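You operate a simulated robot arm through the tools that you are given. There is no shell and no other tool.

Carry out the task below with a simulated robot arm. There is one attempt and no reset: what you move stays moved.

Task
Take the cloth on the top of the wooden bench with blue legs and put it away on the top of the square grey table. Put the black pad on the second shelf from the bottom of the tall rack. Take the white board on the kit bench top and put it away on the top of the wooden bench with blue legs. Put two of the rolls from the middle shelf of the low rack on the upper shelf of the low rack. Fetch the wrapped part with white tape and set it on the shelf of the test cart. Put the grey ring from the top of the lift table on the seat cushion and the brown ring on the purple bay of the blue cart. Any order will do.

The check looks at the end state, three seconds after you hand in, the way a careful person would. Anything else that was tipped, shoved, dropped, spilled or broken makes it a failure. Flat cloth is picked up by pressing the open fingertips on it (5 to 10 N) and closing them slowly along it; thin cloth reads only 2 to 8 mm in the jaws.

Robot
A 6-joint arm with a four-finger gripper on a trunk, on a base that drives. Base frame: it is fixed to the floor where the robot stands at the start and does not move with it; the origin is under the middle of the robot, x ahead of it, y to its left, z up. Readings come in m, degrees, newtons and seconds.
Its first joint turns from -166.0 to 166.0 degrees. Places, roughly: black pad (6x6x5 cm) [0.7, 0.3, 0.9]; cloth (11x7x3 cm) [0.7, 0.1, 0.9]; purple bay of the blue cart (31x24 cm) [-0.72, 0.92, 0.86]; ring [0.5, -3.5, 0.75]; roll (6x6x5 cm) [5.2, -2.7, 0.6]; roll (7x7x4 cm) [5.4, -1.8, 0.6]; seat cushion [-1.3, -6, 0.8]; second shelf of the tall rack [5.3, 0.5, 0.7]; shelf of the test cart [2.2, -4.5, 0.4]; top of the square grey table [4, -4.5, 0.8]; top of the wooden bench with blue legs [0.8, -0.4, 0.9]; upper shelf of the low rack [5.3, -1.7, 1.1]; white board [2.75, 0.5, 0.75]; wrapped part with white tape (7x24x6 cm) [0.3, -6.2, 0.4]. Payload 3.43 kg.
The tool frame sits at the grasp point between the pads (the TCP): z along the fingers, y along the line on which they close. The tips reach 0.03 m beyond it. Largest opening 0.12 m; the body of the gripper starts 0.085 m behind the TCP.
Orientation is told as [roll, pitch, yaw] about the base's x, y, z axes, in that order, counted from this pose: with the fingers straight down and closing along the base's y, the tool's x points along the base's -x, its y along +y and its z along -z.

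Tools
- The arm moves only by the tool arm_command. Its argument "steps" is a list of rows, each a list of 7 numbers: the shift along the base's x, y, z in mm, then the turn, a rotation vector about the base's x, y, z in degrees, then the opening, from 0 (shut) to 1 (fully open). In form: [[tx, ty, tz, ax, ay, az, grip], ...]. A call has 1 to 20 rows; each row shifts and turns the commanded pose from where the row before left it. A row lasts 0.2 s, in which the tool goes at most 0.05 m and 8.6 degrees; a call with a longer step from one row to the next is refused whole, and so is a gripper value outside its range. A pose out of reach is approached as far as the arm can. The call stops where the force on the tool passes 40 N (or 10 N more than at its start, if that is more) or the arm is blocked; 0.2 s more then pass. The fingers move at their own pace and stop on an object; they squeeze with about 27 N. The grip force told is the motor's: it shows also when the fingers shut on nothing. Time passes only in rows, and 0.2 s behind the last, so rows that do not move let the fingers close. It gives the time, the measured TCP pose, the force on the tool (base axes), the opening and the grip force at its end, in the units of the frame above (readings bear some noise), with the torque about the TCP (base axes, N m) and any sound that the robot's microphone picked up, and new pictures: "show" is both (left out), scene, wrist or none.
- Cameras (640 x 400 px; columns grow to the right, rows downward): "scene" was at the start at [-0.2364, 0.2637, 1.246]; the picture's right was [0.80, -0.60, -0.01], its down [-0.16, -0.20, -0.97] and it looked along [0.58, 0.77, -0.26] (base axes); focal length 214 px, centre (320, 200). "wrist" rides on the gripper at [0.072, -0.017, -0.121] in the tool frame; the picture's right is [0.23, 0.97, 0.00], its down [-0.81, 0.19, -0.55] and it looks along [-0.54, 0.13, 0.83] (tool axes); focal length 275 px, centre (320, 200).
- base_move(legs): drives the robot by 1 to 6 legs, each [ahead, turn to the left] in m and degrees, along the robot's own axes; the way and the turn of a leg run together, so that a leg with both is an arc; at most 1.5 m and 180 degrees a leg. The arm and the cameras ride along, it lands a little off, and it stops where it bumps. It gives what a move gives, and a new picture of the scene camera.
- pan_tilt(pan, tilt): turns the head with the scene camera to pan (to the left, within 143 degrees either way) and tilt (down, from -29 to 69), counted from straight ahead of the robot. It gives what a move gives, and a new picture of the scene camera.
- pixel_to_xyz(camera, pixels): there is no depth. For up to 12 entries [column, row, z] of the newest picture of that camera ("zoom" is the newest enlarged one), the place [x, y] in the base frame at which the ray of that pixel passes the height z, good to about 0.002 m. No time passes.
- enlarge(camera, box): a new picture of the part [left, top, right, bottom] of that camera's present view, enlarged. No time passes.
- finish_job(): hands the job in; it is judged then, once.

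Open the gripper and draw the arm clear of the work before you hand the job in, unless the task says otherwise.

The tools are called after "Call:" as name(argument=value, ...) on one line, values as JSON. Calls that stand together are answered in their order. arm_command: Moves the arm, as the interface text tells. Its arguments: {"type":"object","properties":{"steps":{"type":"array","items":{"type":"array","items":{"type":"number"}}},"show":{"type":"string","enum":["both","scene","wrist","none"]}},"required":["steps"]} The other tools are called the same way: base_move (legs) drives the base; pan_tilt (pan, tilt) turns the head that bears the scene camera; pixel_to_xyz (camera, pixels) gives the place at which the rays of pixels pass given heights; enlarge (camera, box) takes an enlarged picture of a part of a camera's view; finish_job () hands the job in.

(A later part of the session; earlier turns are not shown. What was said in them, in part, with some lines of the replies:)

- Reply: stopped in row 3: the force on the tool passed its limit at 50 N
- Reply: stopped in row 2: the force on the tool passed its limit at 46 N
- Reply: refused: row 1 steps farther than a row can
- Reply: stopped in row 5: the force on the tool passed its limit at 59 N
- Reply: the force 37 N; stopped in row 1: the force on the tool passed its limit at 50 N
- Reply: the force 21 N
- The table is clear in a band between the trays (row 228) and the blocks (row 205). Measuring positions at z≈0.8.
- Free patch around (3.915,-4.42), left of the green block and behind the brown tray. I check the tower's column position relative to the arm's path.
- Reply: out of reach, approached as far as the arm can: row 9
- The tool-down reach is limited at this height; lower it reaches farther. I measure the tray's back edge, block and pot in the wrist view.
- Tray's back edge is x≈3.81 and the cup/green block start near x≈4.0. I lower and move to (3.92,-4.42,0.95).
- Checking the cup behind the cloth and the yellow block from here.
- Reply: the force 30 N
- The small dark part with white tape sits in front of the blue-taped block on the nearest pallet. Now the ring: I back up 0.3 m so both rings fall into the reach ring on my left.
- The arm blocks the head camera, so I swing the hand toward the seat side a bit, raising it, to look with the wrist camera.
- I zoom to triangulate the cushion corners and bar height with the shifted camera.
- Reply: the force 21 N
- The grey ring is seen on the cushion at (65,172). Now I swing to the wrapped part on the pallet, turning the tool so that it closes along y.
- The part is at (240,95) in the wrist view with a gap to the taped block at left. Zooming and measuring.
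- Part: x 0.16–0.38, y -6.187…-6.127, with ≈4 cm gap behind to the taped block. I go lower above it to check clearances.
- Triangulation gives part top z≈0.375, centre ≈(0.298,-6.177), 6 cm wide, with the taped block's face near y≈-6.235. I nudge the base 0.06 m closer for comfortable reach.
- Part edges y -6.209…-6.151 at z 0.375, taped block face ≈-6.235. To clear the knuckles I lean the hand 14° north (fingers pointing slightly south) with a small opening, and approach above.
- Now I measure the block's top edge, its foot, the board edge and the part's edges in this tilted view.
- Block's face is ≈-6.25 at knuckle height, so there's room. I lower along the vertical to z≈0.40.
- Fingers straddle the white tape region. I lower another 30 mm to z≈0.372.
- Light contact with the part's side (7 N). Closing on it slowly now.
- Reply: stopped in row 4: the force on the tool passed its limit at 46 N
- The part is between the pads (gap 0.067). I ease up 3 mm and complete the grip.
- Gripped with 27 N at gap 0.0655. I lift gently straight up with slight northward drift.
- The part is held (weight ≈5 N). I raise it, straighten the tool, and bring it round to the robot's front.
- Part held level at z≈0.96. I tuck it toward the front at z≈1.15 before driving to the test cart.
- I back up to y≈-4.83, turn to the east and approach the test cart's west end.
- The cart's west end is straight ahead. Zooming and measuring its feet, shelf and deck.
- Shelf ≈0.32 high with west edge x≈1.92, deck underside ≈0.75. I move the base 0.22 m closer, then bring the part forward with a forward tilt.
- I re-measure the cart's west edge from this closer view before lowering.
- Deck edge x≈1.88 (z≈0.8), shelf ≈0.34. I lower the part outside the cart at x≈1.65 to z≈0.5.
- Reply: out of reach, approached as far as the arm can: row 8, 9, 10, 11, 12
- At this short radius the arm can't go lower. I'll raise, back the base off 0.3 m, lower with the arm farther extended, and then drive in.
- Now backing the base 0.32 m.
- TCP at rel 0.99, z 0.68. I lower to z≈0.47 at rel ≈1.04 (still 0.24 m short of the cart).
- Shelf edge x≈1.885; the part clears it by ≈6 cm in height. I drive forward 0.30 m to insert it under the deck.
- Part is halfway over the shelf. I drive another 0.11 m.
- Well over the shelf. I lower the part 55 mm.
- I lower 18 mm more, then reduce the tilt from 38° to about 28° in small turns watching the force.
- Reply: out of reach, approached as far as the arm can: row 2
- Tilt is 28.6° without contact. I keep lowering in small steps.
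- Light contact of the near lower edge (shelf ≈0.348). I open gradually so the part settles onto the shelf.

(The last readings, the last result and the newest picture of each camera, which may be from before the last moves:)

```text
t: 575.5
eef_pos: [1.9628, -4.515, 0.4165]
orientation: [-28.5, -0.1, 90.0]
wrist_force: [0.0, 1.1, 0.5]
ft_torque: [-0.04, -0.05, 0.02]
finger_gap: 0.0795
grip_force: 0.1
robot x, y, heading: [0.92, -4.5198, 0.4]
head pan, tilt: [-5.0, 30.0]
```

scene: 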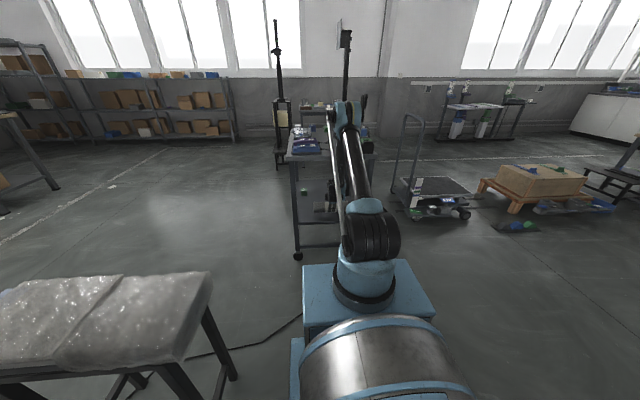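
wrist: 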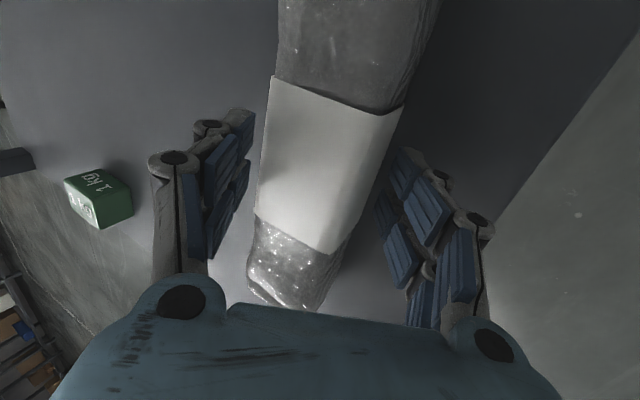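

The part has settled out of the pads. I open fully and withdraw along the tool axis.

Call:
arm_command(steps=[[0, 0, 0, 0, 0, 0, 0.75], [0, 0, 0, 0, 0, 0, 0.85], [-2, 0, 4, 0, 0, 0, 0.9], [-5, 0, 9, 0, 0, 0, 0.9], [-8, 0, 14, 0, 0, 0, 0.9], [-10, 0, 18, 0, 0, 0, 0.9], [-12, 0, 20, 0, 0, 0, 0.9], [0, 0, 0, 0, 0, 0, 0.9]], show="wrist")

```text
t: 577.2
eef_pos: [1.9261, -4.5159, 0.4831]
orientation: [-28.6, -0.1, 90.0]
wrist_force: [0.2, 0.9, 0.6]
ft_torque: [0.08, 0.03, 0.01]
finger_gap: 0.1079
grip_force: 0.1
robot x, y, heading: [0.9209, -4.5177, 0.6]
head pan, tilt: [-5.0, 30.0]
```

wrist: 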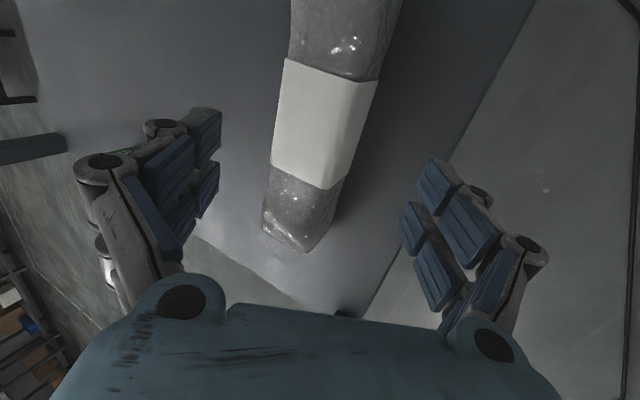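

The part lies flat on the cart's shelf. I back the base straight out 0.35 m before raising the arm.

Call:
base_move(legs=[[-0.35, 0]])

Call:
enlarge(camera="wrist", box=[0, 0, 640, 400])

Call:
enlarge(camera="scene", box=[270, 90, 430, 250])

```text
t: 579.5
eef_pos: [1.5839, -4.514, 0.4825]
orientation: [-28.6, -0.1, 90.3]
wrist_force: [0.3, 1.2, -0.5]
ft_torque: [-0.02, 0.0, -0.02]
finger_gap: 0.108
grip_force: 0.1
robot x, y, heading: [0.5857, -4.5197, 0.5]
head pan, tilt: [-5.0, 30.0]
```

scene: 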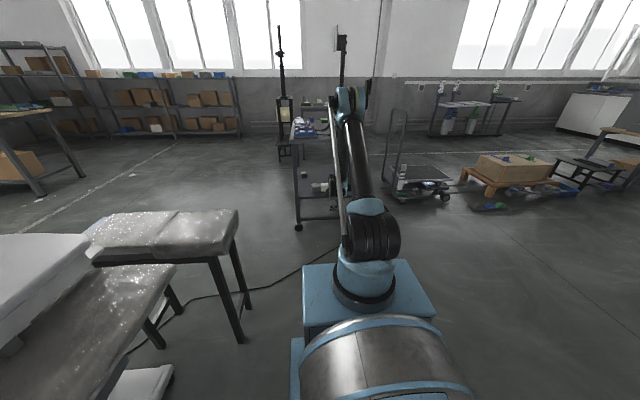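

```text
1.00 times, centred on (320, 200) of wrist (not enlarged: the box is as wide or as high as the picture)
```

zoom: 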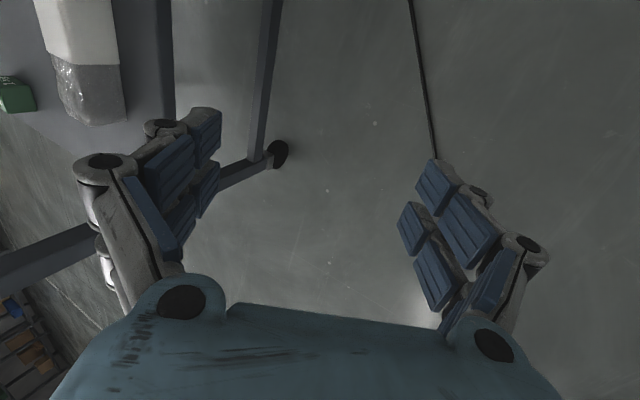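

```text
2.50 times, centred on (350, 170) of scene
```

zoom: 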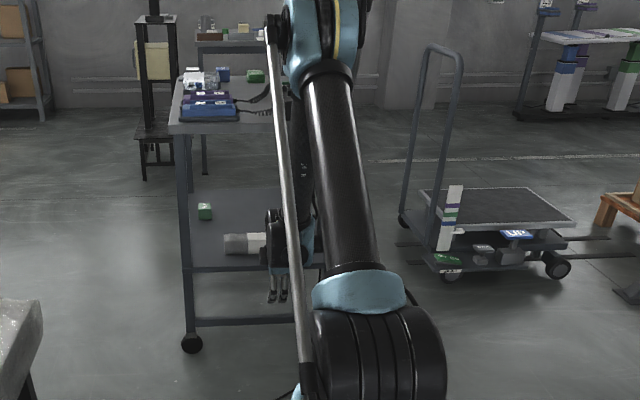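

The part sits on the shelf. The brown ring is now about 0.89 m to my left (north) over the lift table, so I raise and fold the arm first.

Call:
arm_command(steps=[[0, 0, 45, 0, 0, 0, 0.9], [0, 0, 45, 0, 0, 0, 0.9], [0, 0, 45, 0, 0, 0, 0.9], [0, 0, 45, 0, 0, 0, 0.9], [0, 0, 45, 0, 0, 0, 0.9], [-10, 0, 45, 0, 0, 0, 0.9], [-20, 0, 42, 0, 2, 0, 0.9], [-30, 0, 35, 0, 3, 0, 0.9], [-40, 0, 25, 0, 3, 0, 0.9], [-40, 0, 25, 0, 3, 0, 0.9], [-40, 0, 25, 0, 3, 0, 0.9], [-40, 0, 25, 0, 3, 0, 0.9], [-40, 0, 25, 0, 3, 0, 0.9], [-40, 0, 25, 0, 3, 0, 0.9], [-45, 0, 15, 0, 3, 0, 0.9], [-45, 0, 5, 0, 2, 0, 0.9], [-45, 0, 5, 0, 0.6, 0, 0.9], [-40, 0, 0, 0, 0, 0, 0.9], [0, 0, 0, 0, 0, 0, 0.9]], show="scene")

Call:
pan_tilt(pan=80, tilt=30)

```text
t: 583.5
eef_pos: [1.1021, -4.5123, 1.018]
orientation: [-0.7, -0.2, 90.2]
wrist_force: [-0.6, -0.5, -0.2]
ft_torque: [0.0, 0.03, 0.01]
finger_gap: 0.1082
grip_force: 0.0
robot x, y, heading: [0.5838, -4.5174, 0.5]
head pan, tilt: [-5.0, 30.0]
```

scene: 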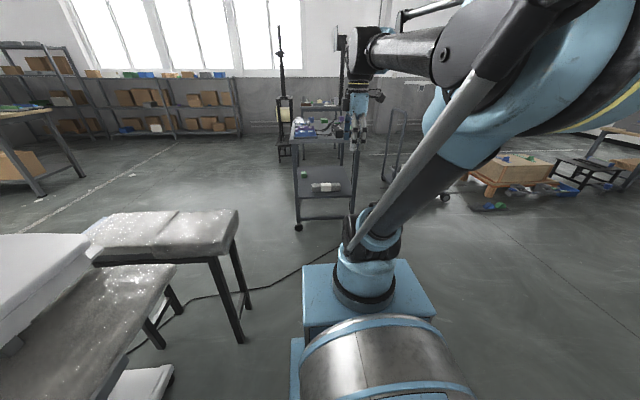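

```text
t: 585.1
eef_pos: [1.1044, -4.5142, 1.0167]
orientation: [-0.7, -0.2, 90.3]
wrist_force: [-0.1, -0.2, 0.7]
ft_torque: [0.03, -0.01, -0.04]
finger_gap: 0.1082
grip_force: 0.0
robot x, y, heading: [0.5826, -4.5268, 0.6]
head pan, tilt: [80.0, 30.0]
```

scene: 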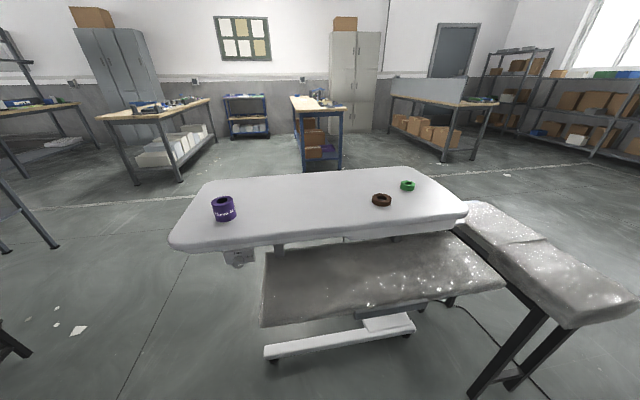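

The table with purple, brown (382,200) and green rings is to the left. I swing the hand round to the north in an arc at z≈1.1.

Call:
arm_command(steps=[[-10, 42, 6, 0, 0, 0, 0.9], [-10, 42, 6, 0, 0, 0, 0.9], [-10, 42, 6, 0, 0, 0, 0.9], [-10, 42, 6, 0, 0, 0, 0.9], [-10, 42, 6, 0, 0, 0, 0.9], [-30, 36, 6, 0, 0, 0, 0.9], [-30, 36, 6, 0, 0, 0, 0.9], [-30, 36, 6, 0, 0, 0, 0.9], [-30, 36, 6, 0, 0, 0, 0.9], [-30, 36, 6, 0, 0, 0, 0.9], [-40, 13, 6, 0, 0, 0, 0.9], [-40, 13, 6, 0, 0, 0, 0.9], [-40, 13, 6, 0, 0, 0, 0.9], [-40, 13, 6, 0, 0, 0, 0.9], [-40, 13, 6, 0, 0, 0, 0.9], [-40, 13, 6, 0, 0, 0, 0.9], [-40, 13, 6, 0, 0, 0, 0.9], [0, 0, 0, 0, 0, 0, 0.9]], show="none")

Call:
arm_command(steps=[[-1, 40, 0, 0, 0, 0, 0.9], [-1, 40, 0, 0, 0, 0, 0.9], [0, 40, 0, 0, 0, 0, 0.9], [0, 40, 0, 0, 0, 0, 0.9], [0, 40, 0, 0, 0, 0, 0.9], [0, 40, 0, 0, 0, 0, 0.9], [0, 40, 0, 0, 0, 0, 0.9], [0, 0, 0, 0, 0, 0, 0.9]], show="both")

```text
t: 588.9
eef_pos: [0.6247, -4.0354, 1.1192]
orientation: [-0.7, -0.3, 90.2]
wrist_force: [-0.7, -0.1, 0.0]
ft_torque: [-0.01, -0.01, 0.04]
finger_gap: 0.1081
grip_force: 0.1
robot x, y, heading: [0.5796, -4.5189, 0.6]
head pan, tilt: [80.0, 30.0]
```

```text
t: 590.7
eef_pos: [0.6232, -3.7538, 1.1199]
orientation: [-0.7, -0.2, 90.2]
wrist_force: [0.5, -0.1, 1.0]
ft_torque: [0.03, -0.01, -0.01]
finger_gap: 0.1079
grip_force: 0.1
robot x, y, heading: [0.5805, -4.5195, 0.5]
head pan, tilt: [80.0, 30.0]
```

scene: 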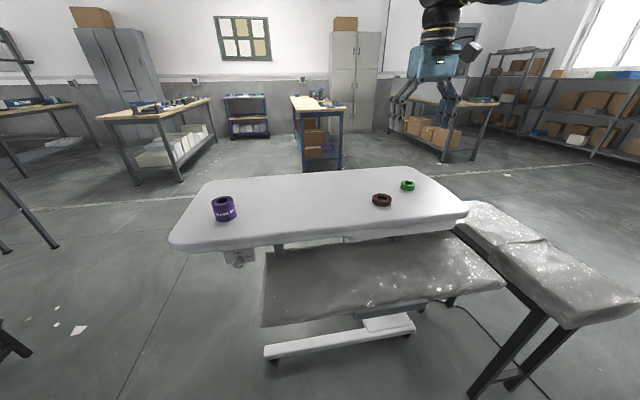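
wrist: 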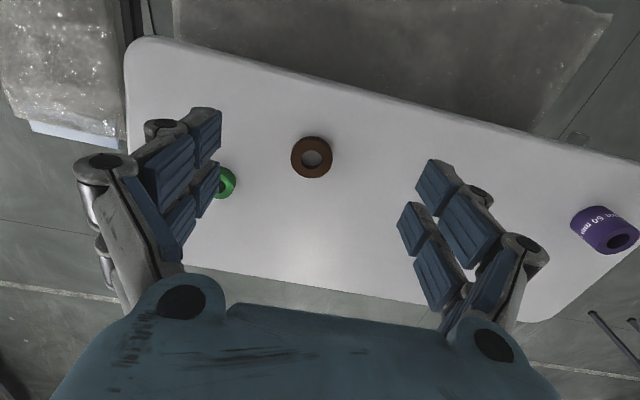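

The brown ring is at (312,157). Measuring at its top height ≈0.857.

Call:
pixel_to_xyz(camera="wrist", pixels=[[312, 157, 0.857], [291, 157, 0.857], [333, 157, 0.857], [312, 137, 0.857], [312, 177, 0.857], [225, 182, 0.857]])

```text
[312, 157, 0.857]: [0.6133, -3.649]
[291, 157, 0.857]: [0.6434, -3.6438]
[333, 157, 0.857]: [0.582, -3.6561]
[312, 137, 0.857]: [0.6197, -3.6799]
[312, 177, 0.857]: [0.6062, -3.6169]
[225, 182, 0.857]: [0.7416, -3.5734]
```

Combining both sides, the brown ring's centre ≈(0.6155,-3.641), top ≈0.845–0.857. I move above it to z≈0.95.

Call:
arm_command(steps=[[-1, 19, -28, 0, 0, 0, 0.85], [-1, 19, -28, 0, 0, 0, 0.85], [-1, 19, -28, 0, 0, 0, 0.85], [-1, 19, -28, 0, 0, 0, 0.85], [-2, 19, -28, 0, 0, 0, 0.85], [-2, 18, -28, 0, 0, 0, 0.85], [0, 0, 0, 0, 0, 0, 0.85]], show="wrist")

```text
t: 592.3
eef_pos: [0.6131, -3.6411, 0.9536]
orientation: [-0.7, -0.1, 90.3]
wrist_force: [-0.1, 0.3, 0.9]
ft_torque: [-0.01, 0.01, -0.03]
finger_gap: 0.1018
grip_force: 0.1
robot x, y, heading: [0.5834, -4.5219, 0.6]
head pan, tilt: [80.0, 30.0]
```

wrist: 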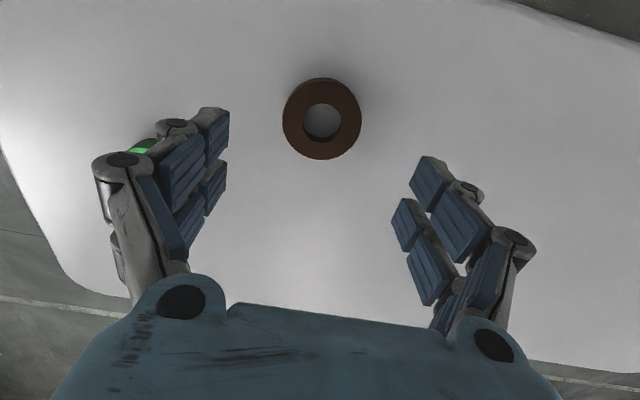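

Call:
pixel_to_xyz(camera="wrist", pixels=[[322, 119, 0.857], [322, 119, 0.84], [283, 119, 0.85], [361, 119, 0.85], [322, 78, 0.85], [322, 160, 0.85], [145, 148, 0.85]])

```text
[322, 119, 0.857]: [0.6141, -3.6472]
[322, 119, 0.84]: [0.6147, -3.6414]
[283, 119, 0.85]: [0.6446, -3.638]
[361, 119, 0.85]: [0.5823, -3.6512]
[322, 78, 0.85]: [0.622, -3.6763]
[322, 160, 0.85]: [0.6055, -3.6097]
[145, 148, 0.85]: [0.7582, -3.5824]
```

Centre (0.6143,-3.644). I descend to TCP z≈0.868 with a moderate opening.

Call:
arm_command(steps=[[1, -3, -25, 0, 0, 0, 0.75], [0, 0, -25, 0, 0, 0, 0.72], [0, 0, -20, 0, 0, 0, 0.72], [0, 0, -10, 0, 0, 0, 0.72], [0, 0, -5, 0, 0, 0, 0.72], [0, 0, 0, 0, 0, 0, 0.72]], show="wrist")

```text
t: 593.7
eef_pos: [0.614, -3.6437, 0.8667]
orientation: [-0.7, -0.2, 90.1]
wrist_force: [0.4, 0.0, -0.3]
ft_torque: [0.04, 0.02, 0.01]
finger_gap: 0.0864
grip_force: 0.1
robot x, y, heading: [0.5767, -4.522, 0.6]
head pan, tilt: [80.0, 30.0]
```

wrist: 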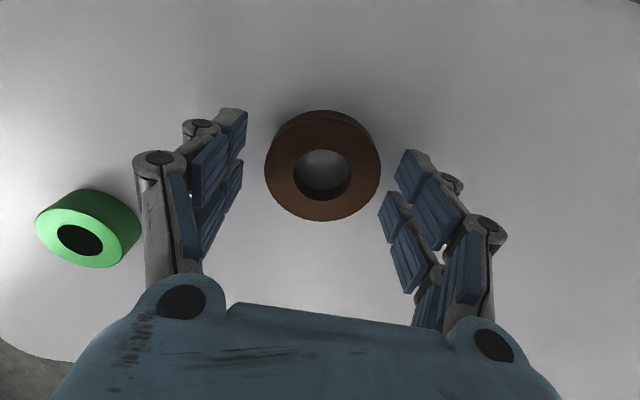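

The brown ring is between the fingers, the green ring clear of the left finger. Closing slowly.

Call:
arm_command(steps=[[0, 0, 0, 0, 0, 0, 0.66], [0, 0, 0, 0, 0, 0, 0.6], [0, 0, 0, 0, 0, 0, 0.55], [0, 0, 0, 0, 0, 0, 0.5], [0, 0, 0, 0, 0, 0, 0.44], [0, 0, 0, 0, 0, 0, 0.38], [0, 0, 0, 0, 0, 0, 0.36]], show="wrist")

```text
t: 595.3
eef_pos: [0.6149, -3.6413, 0.8669]
orientation: [-0.8, -0.2, 90.1]
wrist_force: [-2.1, 1.7, 4.0]
ft_torque: [0.09, 0.17, -0.06]
finger_gap: 0.0625
grip_force: 27.1
robot x, y, heading: [0.5793, -4.5197, 0.7]
head pan, tilt: [80.0, 30.0]
```

wrist: 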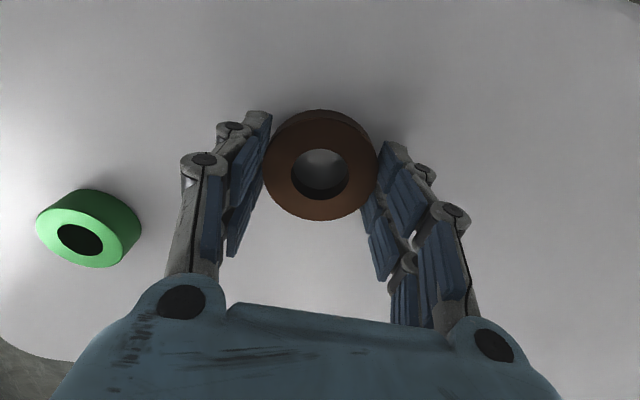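

Gripped the brown ring (0.0625, 27 N). I lift it and bring it back toward the robot.

Call:
arm_command(steps=[[0, 0, 6, 0, 0, 0, 0.3], [0, 0, 14, 0, 0, 0, 0.3], [0, 0, 25, 0, 0, 0, 0.3], [0, 0, 40, 0, 0, 0, 0.3], [0, 0, 45, 0, 0, 0, 0.3], [0, 0, 45, 0, 0, 0, 0.3], [0, -5, 45, 0, 0, 0, 0.3], [0, -20, 40, 0, 0, 0, 0.3], [0, -40, 20, 0, 0, 0, 0.3], [0, -45, 5, 0, 0, 0, 0.3], [0, -45, 0, 0, 0, 0, 0.3], [0, -45, 0, 0, 0, 0, 0.3], [0, -45, 0, 0, 0, 0, 0.3], [0, -45, 0, 0, 0, 0, 0.3], [0, -45, 0, 0, 0, 0, 0.3], [0, -45, 0, 0, 0, 0, 0.3], [0, 0, 0, 0, 0, 0, 0.3]], show="both")

```text
t: 598.9
eef_pos: [0.5567, -3.8473, 1.2381]
orientation: [-0.6, -0.2, 90.2]
wrist_force: [0.1, 0.3, -1.3]
ft_torque: [0.0, 0.0, -0.02]
finger_gap: 0.0618
grip_force: 27.4
out of reach, approached as far as the arm can: row 7, 8, 11, 12, 13, 14, 15, 16
robot x, y, heading: [0.5816, -4.5216, 0.5]
head pan, tilt: [80.0, 30.0]
```

scene: 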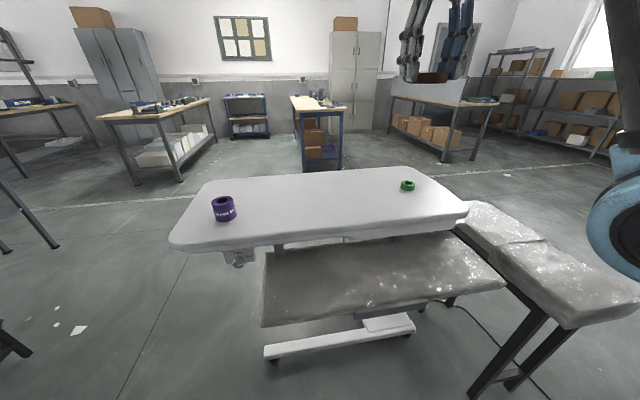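
wrist: 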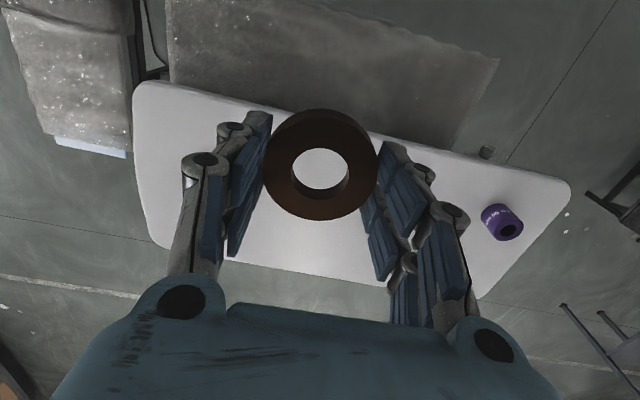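

Some rows were out of reach at this height; the earlier outward path was at z≈1.12, so I return along it: down a bit and back.

Call:
arm_command(steps=[[10, 0, -30, 0, 0, 0, 0.3], [10, 0, -30, 0, 0, 0, 0.3], [10, 0, -30, 0, 0, 0, 0.3], [10, 0, -25, 0, 0, 0, 0.3], [10, -10, 0, 0, 0, 0, 0.3], [5, -30, 0, 0, 0, 0, 0.3], [0, -40, 0, 0, 0, 0, 0.3], [0, -40, 0, 0, 0, 0, 0.3], [0, -40, 0, 0, 0, 0, 0.3], [5, -30, 0, 0, 0, 0, 0.3], [0, 0, 0, 0, 0, 0, 0.3]], show="wrist")

```text
t: 601.3
eef_pos: [0.5434, -3.8397, 1.2198]
orientation: [-0.7, -0.1, 90.3]
wrist_force: [-0.3, 0.2, -0.9]
ft_torque: [0.0, -0.04, -0.03]
finger_gap: 0.0617
grip_force: 27.4
out of reach, approached as far as the arm can: row 1, 2, 3, 4, 5, 6, 7, 8, 9, 10
robot x, y, heading: [0.5822, -4.5245, 0.7]
head pan, tilt: [80.0, 30.0]
```

wrist: 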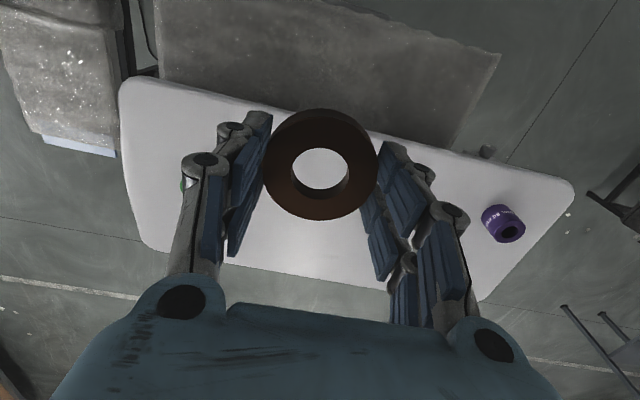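

The arm seems caught at a limit here. I test small moves, first outward and down, the reverse of how it got in.

Call:
arm_command(steps=[[5, 20, -20, 0, 0, 0, 0.3], [5, 20, -20, 0, 0, 0, 0.3], [0, 0, 0, 0, 0, 0, 0.3]], show="scene")

```text
t: 602.1
eef_pos: [0.5564, -3.8002, 1.1794]
orientation: [-0.7, -0.1, 90.1]
wrist_force: [-0.3, 0.1, -0.2]
ft_torque: [0.02, -0.01, 0.01]
finger_gap: 0.062
grip_force: 27.5
robot x, y, heading: [0.581, -4.5214, 0.4]
head pan, tilt: [80.0, 30.0]
```

scene: 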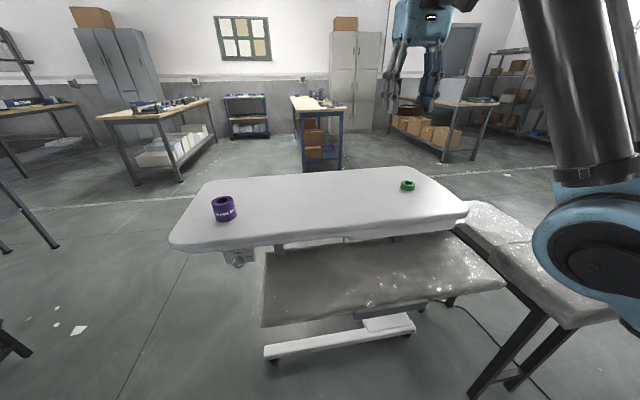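

That worked, but the elbow seems to have flipped low. I look at the arm's posture with the head.

Call:
pan_tilt(pan=40, tilt=15)

```text
t: 603.2
eef_pos: [0.5543, -3.8013, 1.1812]
orientation: [-0.6, -0.2, 90.1]
wrist_force: [-0.2, 0.1, -1.4]
ft_torque: [0.01, 0.0, 0.01]
finger_gap: 0.0618
grip_force: 27.1
robot x, y, heading: [0.5819, -4.5214, 0.4]
head pan, tilt: [40.0, 15.0]
```

scene: 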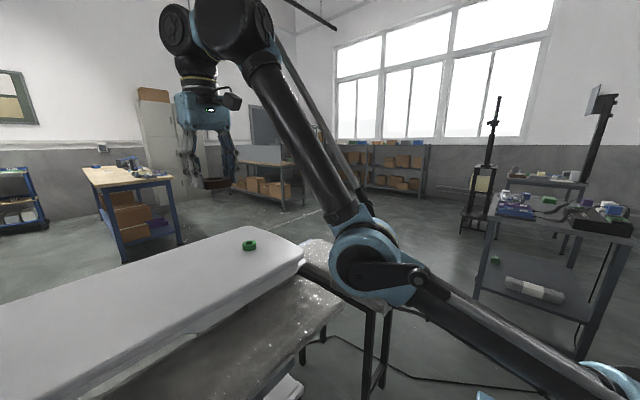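

The elbow has indeed flipped below. I extend outward to near-straight over the table and then lower a little, to let it pass back to elbow-up.

Call:
arm_command(steps=[[5, 40, 0, 0, 0, 0, 0.3], [5, 40, 0, 0, 0, 0, 0.3], [5, 40, 5, 0, 0, 0, 0.3], [5, 30, 5, 0, 0, 0, 0.3], [0, 30, 5, 0, 0, 0, 0.3], [0, 20, 5, 0, 0, 0, 0.3], [0, 0, 0, 0, 0, 0, 0.3]], show="scene")

```text
t: 604.8
eef_pos: [0.5745, -3.7266, 1.1602]
orientation: [-0.6, -0.1, 90.3]
wrist_force: [-0.6, 0.5, -1.6]
ft_torque: [0.02, -0.01, -0.01]
finger_gap: 0.0618
grip_force: 27.0
out of reach, approached as far as the arm can: row 2, 3, 4, 5, 6
robot x, y, heading: [0.5821, -4.5198, 0.6]
head pan, tilt: [40.0, 15.0]
```

scene: 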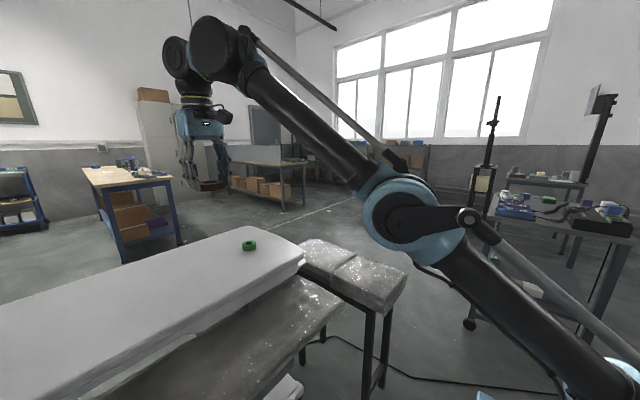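

Arm is now nearly straight. I move along the reach limit downward and then further down inside it, which should bring the elbow back up.

Call:
arm_command(steps=[[2, 20, -20, 0, 0, 0, 0.3], [2, 20, -25, 0, 0, 0, 0.3], [2, 18, -28, 0, 0, 0, 0.3], [0, 10, -35, 0, 0, 0, 0.3], [0, 0, -40, 0, 0, 0, 0.3], [0, 0, -35, 0, 0, 0, 0.3], [0, 0, 0, 0, 0, 0, 0.3]], show="scene")

```text
t: 606.4
eef_pos: [0.5805, -3.6665, 0.984]
orientation: [-0.7, -0.2, 90.2]
wrist_force: [0.3, -0.2, -0.9]
ft_torque: [0.0, 0.01, -0.01]
finger_gap: 0.0615
grip_force: 27.0
out of reach, approached as far as the arm can: row 1
robot x, y, heading: [0.5801, -4.5214, 0.6]
head pan, tilt: [40.0, 15.0]
```

scene: 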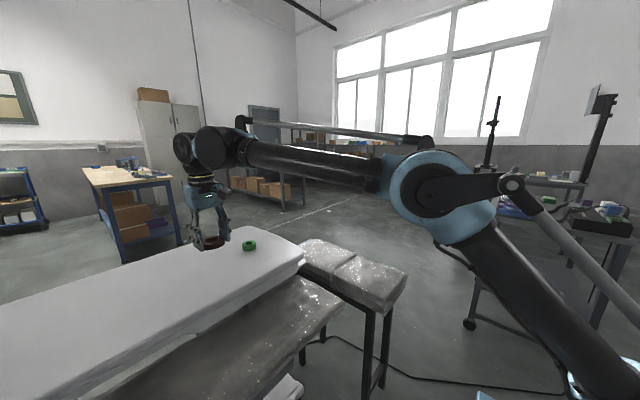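

The elbow is up again. I now retract inward while rising only slightly, as on the way out.

Call:
arm_command(steps=[[2, -40, 5, 0, 0, 0, 0.3], [2, -40, 10, 0, 0, 0, 0.3], [2, -40, 15, 0, 0, 0, 0.3], [2, -40, 20, 0, 0, 0, 0.3], [2, -40, 20, 0, 0, 0, 0.3], [2, -40, 20, 0, 0, 0, 0.3], [2, -40, 20, 0, 0, 0, 0.3], [2, -40, 20, 0, 0, 0, 0.3], [2, -40, 10, 0, 0, 0, 0.3], [0, 0, 0, 0, 0, 0, 0.3]], show="scene")

```text
t: 608.6
eef_pos: [0.5976, -4.0276, 1.1273]
orientation: [-0.8, -0.1, 90.2]
wrist_force: [0.1, -0.1, -0.7]
ft_torque: [-0.01, -0.01, -0.06]
finger_gap: 0.0619
grip_force: 27.6
robot x, y, heading: [0.5817, -4.5187, 0.7]
head pan, tilt: [40.0, 15.0]
```

scene: 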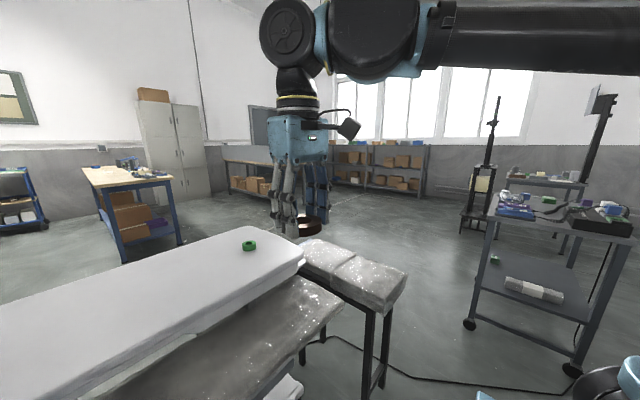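

Retracted with elbow up. I swing the hand back to the robot's front along the same arc.

Call:
arm_command(steps=[[42, -13, 3, 0, 0, 0, 0.3], [42, -13, 3, 0, 0, 0, 0.3], [42, -13, 3, 0, 0, 0, 0.3], [42, -13, 3, 0, 0, 0, 0.3], [42, -13, 3, 0, 0, 0, 0.3], [42, -13, 3, 0, 0, 0, 0.3], [42, -13, 3, 0, 0, 0, 0.3], [30, -36, 0, 0, 0, 0, 0.3], [30, -36, 0, 0, 0, 0, 0.3], [30, -36, 0, 0, 0, 0, 0.3], [30, -36, 0, 0, 0, 0, 0.3], [20, -38, 0, 0, 0, 0, 0.3], [8, -40, 0, 0, 0, 0, 0.3], [5, -40, 0, 0, 0, 0, 0.3], [0, -40, 0, 0, 0, 0, 0.3], [0, -40, 0, 0, 0, 0, 0.3], [0, 0, 0, 0, 0, 0, 0.3]], show="scene")

```text
t: 612.2
eef_pos: [1.0461, -4.4609, 1.1463]
orientation: [-0.7, -0.3, 90.3]
wrist_force: [-1.0, -0.1, -1.3]
ft_torque: [0.01, 0.03, -0.01]
finger_gap: 0.0617
grip_force: 26.6
robot x, y, heading: [0.5809, -4.5219, 0.6]
head pan, tilt: [40.0, 15.0]
```

scene: 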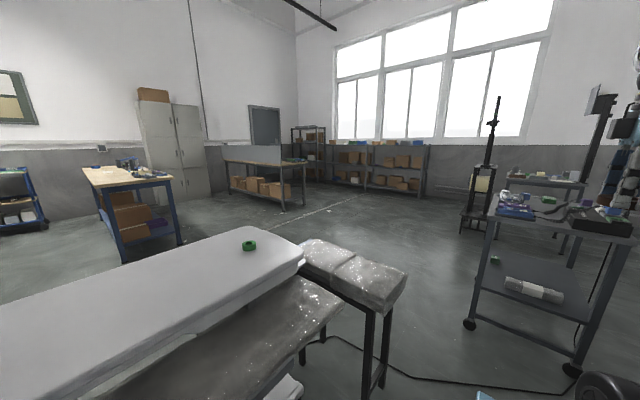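

Now driving toward the blue cart: back out west, turn north, and go up the aisle at x≈-0.5.

Call:
base_move(legs=[[0, 8.7], [-1.1, 0], [0, 80.5]])

Call:
pan_tilt(pan=5, tilt=30)

```text
t: 622.7
eef_pos: [-0.5926, -4.2287, 1.1453]
orientation: [-0.8, -0.2, -178.5]
wrist_force: [-0.7, 0.4, -0.8]
ft_torque: [0.01, 0.02, 0.01]
finger_gap: 0.0616
grip_force: 26.2
robot x, y, heading: [-0.5119, -4.7, 92.0]
head pan, tilt: [40.0, 15.0]
```

scene: 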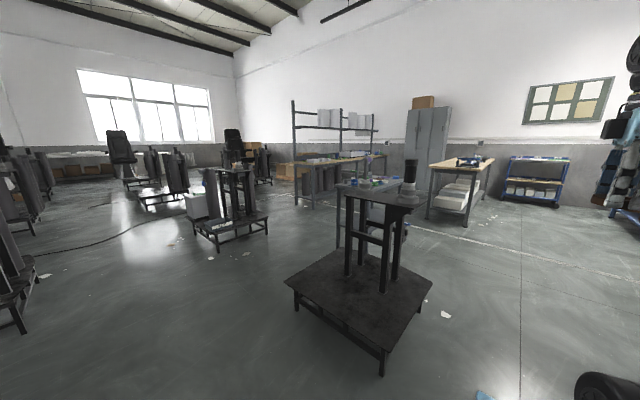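

```text
t: 623.7
eef_pos: [-0.5915, -4.2424, 1.151]
orientation: [-1.4, -0.2, -178.4]
wrist_force: [-1.1, -0.2, -0.4]
ft_torque: [-0.01, -0.01, -0.02]
finger_gap: 0.0616
grip_force: 27.2
robot x, y, heading: [-0.5112, -4.6876, 92.0]
head pan, tilt: [5.0, 30.0]
```

scene: 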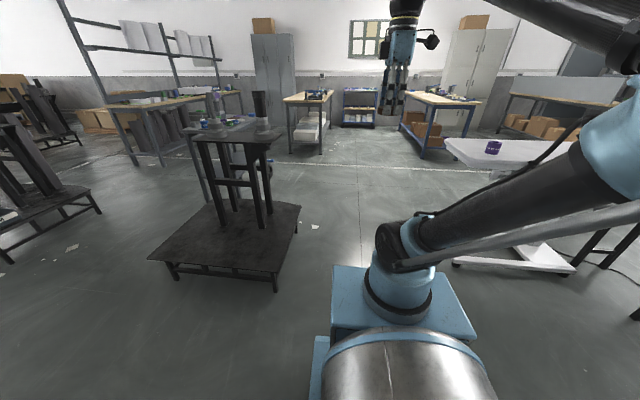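

Aisle ahead is clear. Driving north toward the blue cart.

Call:
base_move(legs=[[0, -3.3], [1.5, 0], [1.5, 0], [1.4, 0]])

Call:
pan_tilt(pan=25, tilt=30)

```text
t: 645.5
eef_pos: [-0.3337, 0.148, 1.1509]
orientation: [-1.3, -0.1, 175.4]
wrist_force: [-0.1, 0.4, -1.2]
ft_torque: [0.03, -0.01, 0.01]
finger_gap: 0.0615
grip_force: 26.6
robot x, y, heading: [-0.3073, -0.3047, 86.1]
head pan, tilt: [5.0, 30.0]
```

scene: 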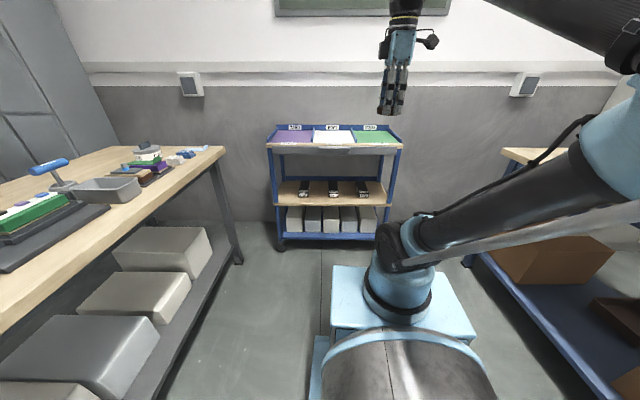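

```text
t: 646.3
eef_pos: [-0.334, 0.1345, 1.1548]
orientation: [-2.1, -0.3, 175.5]
wrist_force: [0.0, -0.5, -1.8]
ft_torque: [0.0, 0.01, 0.0]
finger_gap: 0.0616
grip_force: 26.4
robot x, y, heading: [-0.3062, -0.3053, 85.7]
head pan, tilt: [25.0, 30.0]
```

scene: 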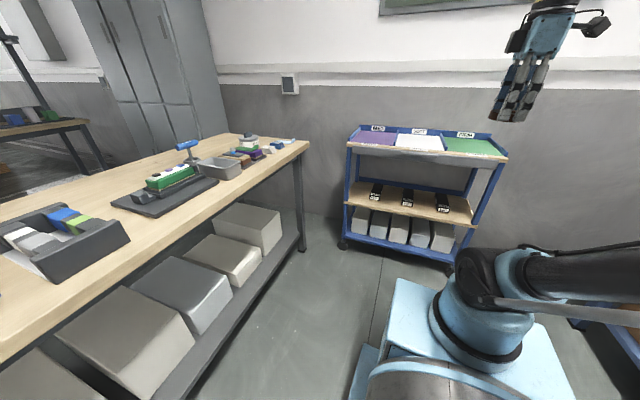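

The blue cart is ahead with the purple bay on its left. I move 0.38 m forward.

Call:
base_move(legs=[[0.38, 2]])

Call:
pixel_to_xyz(camera="scene", pixels=[[370, 150, 0.86], [350, 160, 0.86], [395, 165, 0.86]])

Call:
enlarge(camera="scene", box=[300, 100, 540, 250])

```text
t: 648.7
eef_pos: [-0.3235, 0.4999, 1.1563]
orientation: [-2.1, -0.4, 177.0]
wrist_force: [-0.6, -1.0, -1.5]
ft_torque: [0.02, 0.0, 0.0]
finger_gap: 0.0615
grip_force: 26.6
robot x, y, heading: [-0.2841, 0.063, 87.6]
head pan, tilt: [25.0, 30.0]
```

scene: 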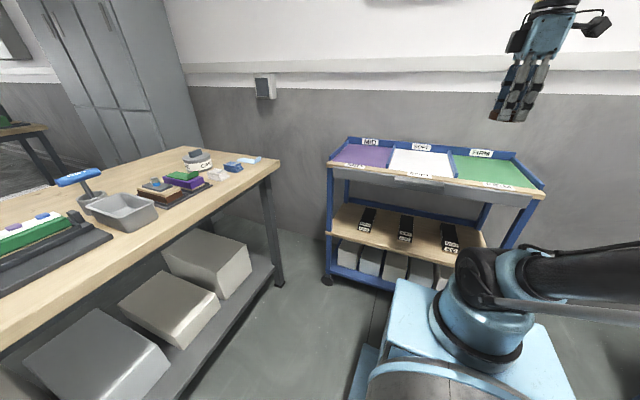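

```text
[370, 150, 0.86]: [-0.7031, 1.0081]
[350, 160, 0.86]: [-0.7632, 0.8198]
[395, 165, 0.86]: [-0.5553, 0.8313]
```

```text
2.67 times, centred on (420, 175) of scene
```

zoom: 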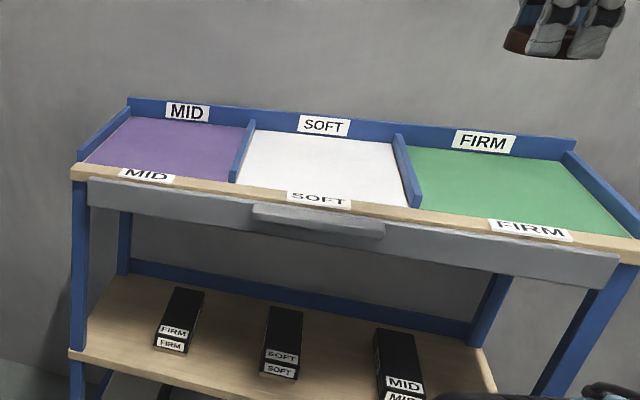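

Measuring the purple bay's corners and centre.

Call:
pixel_to_xyz(camera="zoom", pixels=[[175, 148, 0.86], [175, 148, 0.83], [88, 162, 0.86], [130, 117, 0.86], [247, 127, 0.86], [230, 180, 0.86]])

```text
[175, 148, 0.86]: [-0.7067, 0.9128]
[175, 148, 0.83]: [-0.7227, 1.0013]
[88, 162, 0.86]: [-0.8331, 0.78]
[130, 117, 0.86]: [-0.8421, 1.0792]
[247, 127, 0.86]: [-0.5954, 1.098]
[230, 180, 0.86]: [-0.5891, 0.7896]
```

Purple bay spans x -0.84…-0.59, y 0.78…1.09, z≈0.86. I move over toward (-0.61,0.70) first, then lower while extending, staying below the reach limit.

Call:
arm_command(steps=[[-36, 25, -9, 0, 0, -4, 0.3], [-36, 25, -9, 0, 0, -4, 0.3], [-36, 25, -9, 0, 0, -4, 0.3], [-36, 25, -9, 0, 0, -4, 0.3], [-36, 25, -9, 0, 0, -4, 0.3], [-36, 25, -10, 0, 0, -4, 0.3], [-36, 25, -10, 0, 0, -4, 0.3], [-35, 25, -10, 0, 0, -4, 0.3], [0, 0, 0, 0, 0, 0, 0.3]], show="both")

```text
t: 650.7
eef_pos: [-0.6101, 0.6886, 1.0844]
orientation: [-2.8, -0.2, 145.0]
wrist_force: [0.6, 0.3, -0.7]
ft_torque: [0.03, 0.02, 0.02]
finger_gap: 0.0614
grip_force: 27.0
robot x, y, heading: [-0.2813, 0.0561, 87.5]
head pan, tilt: [25.0, 30.0]
```

scene: 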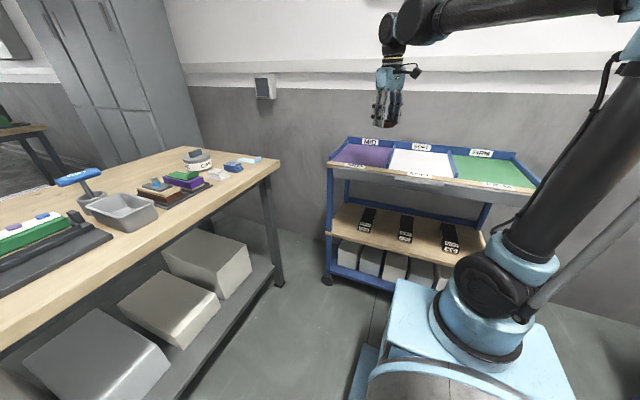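
wrist: 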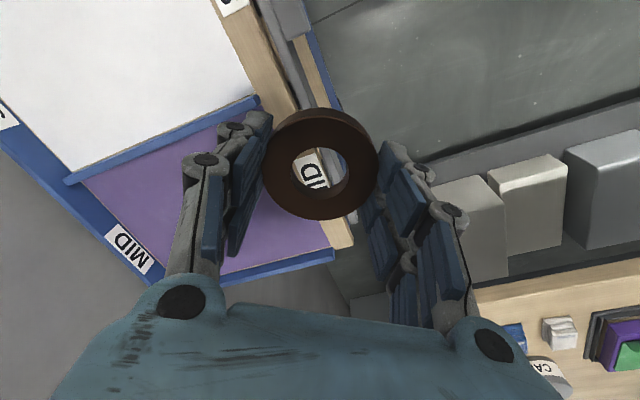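

The purple bay is visible ahead of the ring. I extend and lower to about (-0.70,0.885,0.96).

Call:
arm_command(steps=[[-15, 33, -21, -0.38, 0.27, -4, 0.3], [-15, 33, -21, -0.38, 0.27, -4, 0.3], [-15, 33, -21, -0.38, 0.27, -4, 0.3], [-15, 33, -21, -0.38, 0.27, -4, 0.3], [-15, 33, -21, -0.38, 0.27, -4, 0.3], [-15, 33, -20, -0.38, 0.27, -4, 0.3], [0, 0, 0, 0, 0, 0, 0.3]], show="both")

```text
t: 652.3
eef_pos: [-0.7011, 0.8878, 0.9609]
orientation: [-0.2, 0.2, 121.0]
wrist_force: [0.1, -0.7, -0.9]
ft_torque: [-0.01, -0.01, 0.0]
finger_gap: 0.0617
grip_force: 26.8
robot x, y, heading: [-0.2834, 0.0579, 87.5]
head pan, tilt: [25.0, 30.0]
```

scene: 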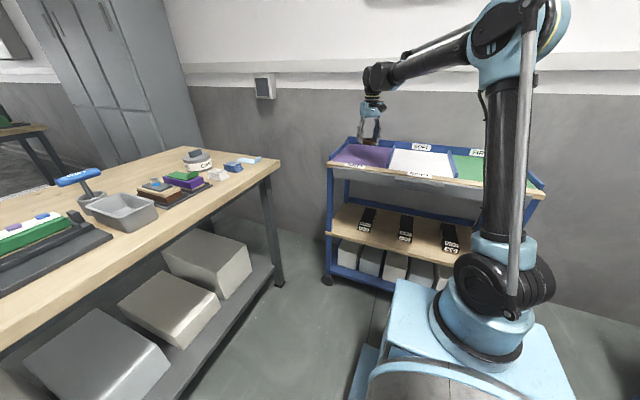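
wrist: 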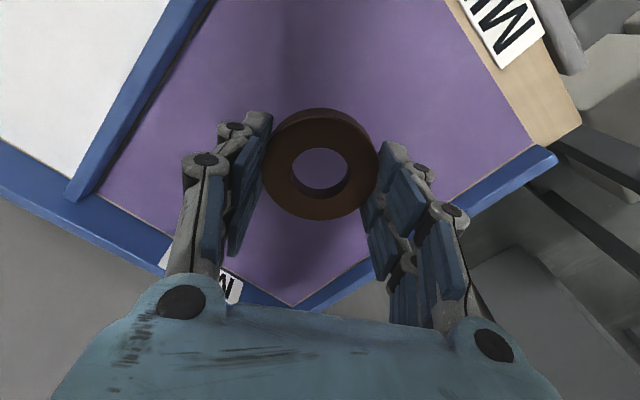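

The ring is over the middle of the purple bay. Lowering stepwise.

Call:
arm_command(steps=[[0, 0, -15, 0, 0, 0, 0.3], [0, 0, -15, 0, 0, 0, 0.3], [0, 0, -10, 0, 0, 0, 0.3], [0, 0, 0, 0, 0, 0, 0.3]], show="none")

Call:
arm_command(steps=[[0, 0, -5, 0, 0, 0, 0.3], [0, 0, -5, 0, 0, 0, 0.3], [0, 0, 0, 0, 0, 0, 0.3]], show="none")

Call:
arm_command(steps=[[0, 0, -4, 0, 0, 0, 0.3], [0, 0, 0, 0, 0, 0, 0.3]], show="none")

```text
t: 653.3
eef_pos: [-0.6994, 0.884, 0.9204]
orientation: [-0.1, 0.3, 120.9]
wrist_force: [-1.0, 0.2, -1.0]
ft_torque: [-0.05, 0.0, 0.0]
finger_gap: 0.0614
grip_force: 27.1
robot x, y, heading: [-0.2866, 0.058, 87.4]
head pan, tilt: [25.0, 30.0]
```

```text
t: 654.1
eef_pos: [-0.7005, 0.8847, 0.91]
orientation: [-0.1, 0.3, 120.8]
wrist_force: [0.1, -0.2, -1.5]
ft_torque: [-0.01, -0.01, 0.0]
finger_gap: 0.0617
grip_force: 27.4
robot x, y, heading: [-0.2816, 0.0595, 87.2]
head pan, tilt: [25.0, 30.0]
```

```text
t: 654.7
eef_pos: [-0.7018, 0.8844, 0.9055]
orientation: [0.0, 0.3, 121.0]
wrist_force: [0.6, 0.4, -1.5]
ft_torque: [-0.03, 0.01, -0.02]
finger_gap: 0.0616
grip_force: 26.9
robot x, y, heading: [-0.2804, 0.0605, 87.4]
head pan, tilt: [25.0, 30.0]
```

Call:
arm_command(steps=[[0, 0, -4, 0, 0, 0, 0.3], [0, 0, 0, 0, 0, 0, 0.3]], show="none")

Call:
arm_command(steps=[[0, 0, -3, 0, 0, 0, 0.3], [0, 0, 0, 0, 0, 0, 0.3]], show="wrist")

```text
t: 655.3
eef_pos: [-0.7007, 0.8834, 0.9016]
orientation: [-0.1, 0.3, 120.9]
wrist_force: [-0.8, -0.8, -0.3]
ft_torque: [0.0, 0.02, -0.01]
finger_gap: 0.0614
grip_force: 27.1
robot x, y, heading: [-0.2878, 0.0571, 87.5]
head pan, tilt: [25.0, 30.0]
```

```text
t: 655.9
eef_pos: [-0.7018, 0.8851, 0.8995]
orientation: [-0.2, 0.3, 120.9]
wrist_force: [0.1, 0.5, -1.3]
ft_torque: [0.0, 0.01, 0.02]
finger_gap: 0.0616
grip_force: 27.4
robot x, y, heading: [-0.2822, 0.0591, 87.4]
head pan, tilt: [25.0, 30.0]
```

wrist: 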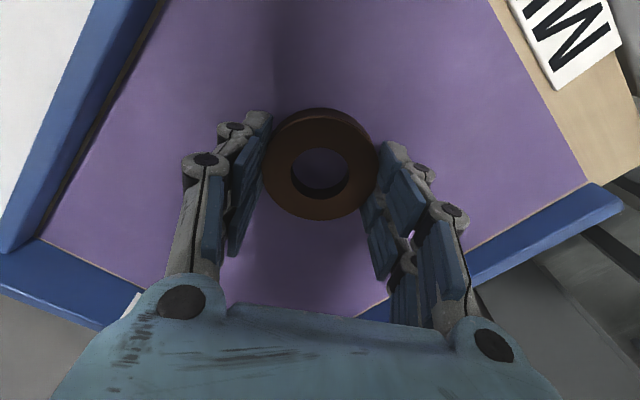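

Still above the surface; continuing in small steps.

Call:
arm_command(steps=[[0, 0, -3, 0, 0, 0, 0.3], [0, 0, -3, 0, 0, 0, 0.3], [0, 0, 0, 0, 0, 0, 0.3]], show="none")

Call:
arm_command(steps=[[0, 0, -3, 0, 0, 0, 0.3], [0, 0, 0, 0, 0, 0, 0.3]], show="none")

```text
t: 656.7
eef_pos: [-0.7, 0.8841, 0.8941]
orientation: [-0.1, 0.3, 120.8]
wrist_force: [0.9, -0.1, -1.0]
ft_torque: [-0.01, -0.01, -0.04]
finger_gap: 0.0613
grip_force: 27.3
robot x, y, heading: [-0.282, 0.0572, 87.6]
head pan, tilt: [25.0, 30.0]
```

```text
t: 657.3
eef_pos: [-0.7003, 0.8829, 0.8918]
orientation: [-0.1, 0.2, 121.0]
wrist_force: [-1.5, 1.4, 5.6]
ft_torque: [0.24, 0.14, 0.01]
finger_gap: 0.0614
grip_force: 26.8
robot x, y, heading: [-0.2871, 0.0588, 87.4]
head pan, tilt: [25.0, 30.0]
```

Light contact (7 N) at z=0.892. I open slowly to set the ring down.

Call:
arm_command(steps=[[0, 0, 0, 0, 0, 0, 0.48], [0, 0, 0, 0, 0, 0, 0.53], [0, 0, 0, 0, 0, 0, 0.58], [0, 0, 0, 0, 0, 0, 0.64], [0, 0, 0, 0, 0, 0, 0.72], [0, 0, 0, 0, 0, 0, 0.72]], show="wrist")

```text
t: 658.7
eef_pos: [-0.7006, 0.8832, 0.8914]
orientation: [-0.1, 0.3, 120.9]
wrist_force: [-0.1, 0.9, -0.3]
ft_torque: [-0.03, 0.01, 0.01]
finger_gap: 0.0863
grip_force: 0.1
robot x, y, heading: [-0.2857, 0.0557, 87.2]
head pan, tilt: [25.0, 30.0]
```

wrist: 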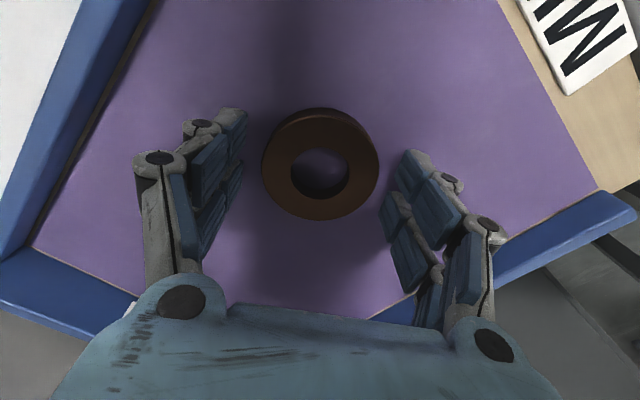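

The brown ring lies in the purple bay. I raise and pull the arm back clear.

Call:
arm_command(steps=[[0, 0, 12, 0, 0, 0, 0.72], [0, 0, 20, 0, 0, 0, 0.72], [5, -10, 25, 0, 0, 0, 0.72], [10, -22, 25, 0, 0, 0, 0.72], [10, -22, 25, 0, 0, 0, 0.72], [12, -26, 25, 0, 0, 0, 0.72], [15, -32, 20, 0, 0, 0, 0.72], [15, -35, 15, 0, 0, 0, 0.72], [18, -38, 10, 0, 0, 0, 0.72], [20, -40, 5, 0, 0, 0, 0.72], [20, -40, 5, 0, 0, 0, 0.72], [20, -40, 0, 0, 0, 0, 0.72], [0, 0, 0, 0, 0, 0, 0.72]], show="both")

```text
t: 661.5
eef_pos: [-0.5578, 0.581, 1.0785]
orientation: [-0.2, 0.4, 120.9]
wrist_force: [0.0, 0.3, 0.4]
ft_torque: [0.01, 0.01, -0.02]
finger_gap: 0.0863
grip_force: 0.1
robot x, y, heading: [-0.2846, 0.0569, 87.2]
head pan, tilt: [25.0, 30.0]
```

scene: 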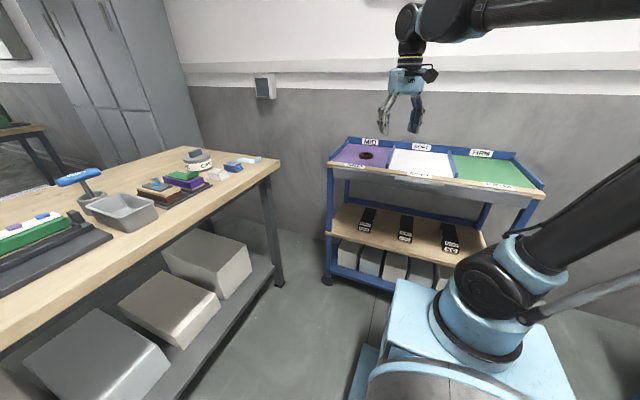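
wrist: 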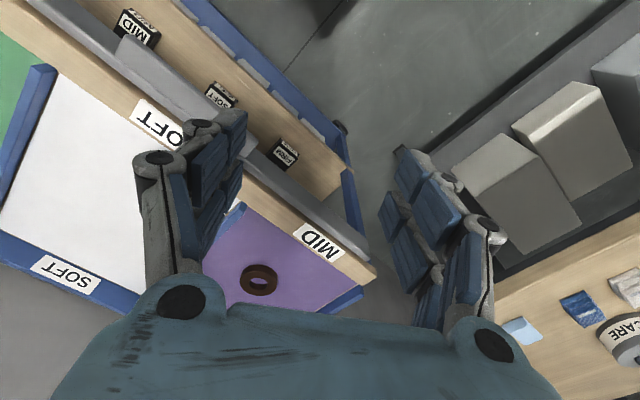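

The brown ring lies in the purple bay. I check the white board on the wooden bench once more before handing in.

Call:
pan_tilt(pan=-95, tilt=25)

Call:
enlarge(camera="scene", box=[150, 80, 490, 290])

```text
t: 663.5
eef_pos: [-0.5569, 0.5805, 1.0785]
orientation: [-0.1, 0.2, 120.9]
wrist_force: [0.0, 0.2, -0.1]
ft_torque: [-0.01, 0.03, 0.03]
finger_gap: 0.0865
grip_force: 0.1
robot x, y, heading: [-0.284, 0.0594, 87.3]
head pan, tilt: [-95.0, 25.0]
```

scene: 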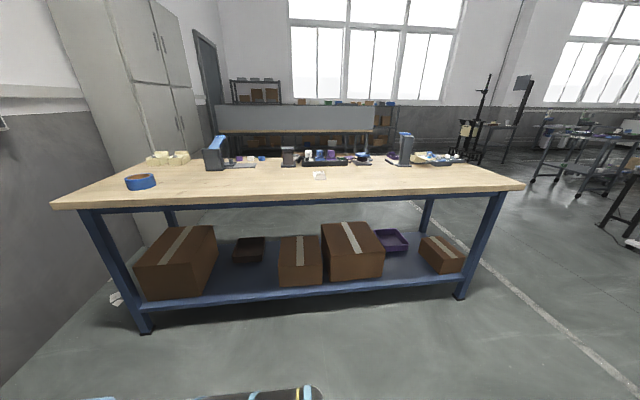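

```text
1.88 times, centred on (320, 185) of scene
```

zoom: 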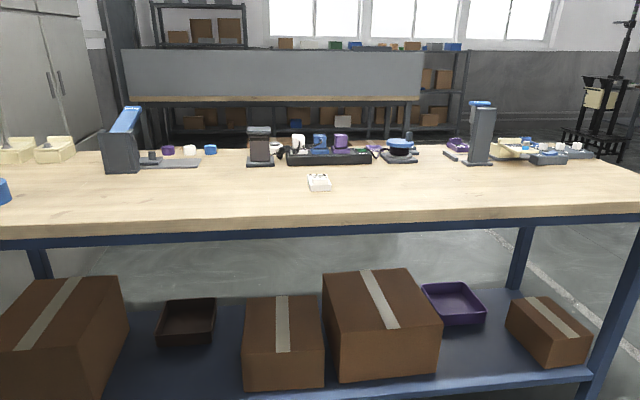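

The board stands on the bench at (318,176). I open the gripper fully and draw the arm further back from the cart.

Call:
arm_command(steps=[[20, -40, 5, 0, 0, 0, 1], [20, -40, 5, 0, 0, 0, 1], [20, -40, 5, 0, 0, 0, 1], [0, 0, 0, 0, 0, 0, 1]], show="none")

```text
t: 664.5
eef_pos: [-0.4934, 0.4628, 1.0939]
orientation: [0.0, 0.3, 120.9]
wrist_force: [0.2, 0.6, 0.5]
ft_torque: [0.01, 0.0, 0.02]
finger_gap: 0.1201
grip_force: 0.0
robot x, y, heading: [-0.2854, 0.0605, 87.6]
head pan, tilt: [-95.0, 25.0]
```

All items are placed and the arm is clear with the gripper open, so I hand the job in.

Call:
finish_job()

```text
The job is handed in.
```

I finished all seven moves and handed the job in. It has not been judged yet, so whether it passes is unknown.

| Item | Where it is now |
|---|---|
| Cloth | Still folded, on top of the square grey table, in a clear spot behind the brown tray |
| Black pad | Flat on the second shelf of the tall rack, between the green tray and the white box |
| White board | On top of the wooden bench with blue legs, in the free strip along the front |
| Two rolls | Green and blue, both from the middle shelf, standing on the upper shelf of the low rack |
| Wrapped part with white tape | Flat on the shelf of the test cart |
| Grey ring | On the seat cushion, behind the bar labelled "SEAT PAD" |
| Brown ring | In the purple bay of the blue cart |

- **White board:** I took this to be the small white-cased circuit board on the kit bench, which was the only white board-like thing near the given place.
- **Contacts:** Several grips and set-downs briefly touched a surface hard enough to stop the arm (about 46–59 N). The pictures afterwards showed nothing tipped or moved out of place.
- **Arm limit:** The arm's elbow flipped over once while it was holding the brown ring above the lift table. I brought it back without touching anything.

The arm is drawn back from the blue cart with the gripper fully open.
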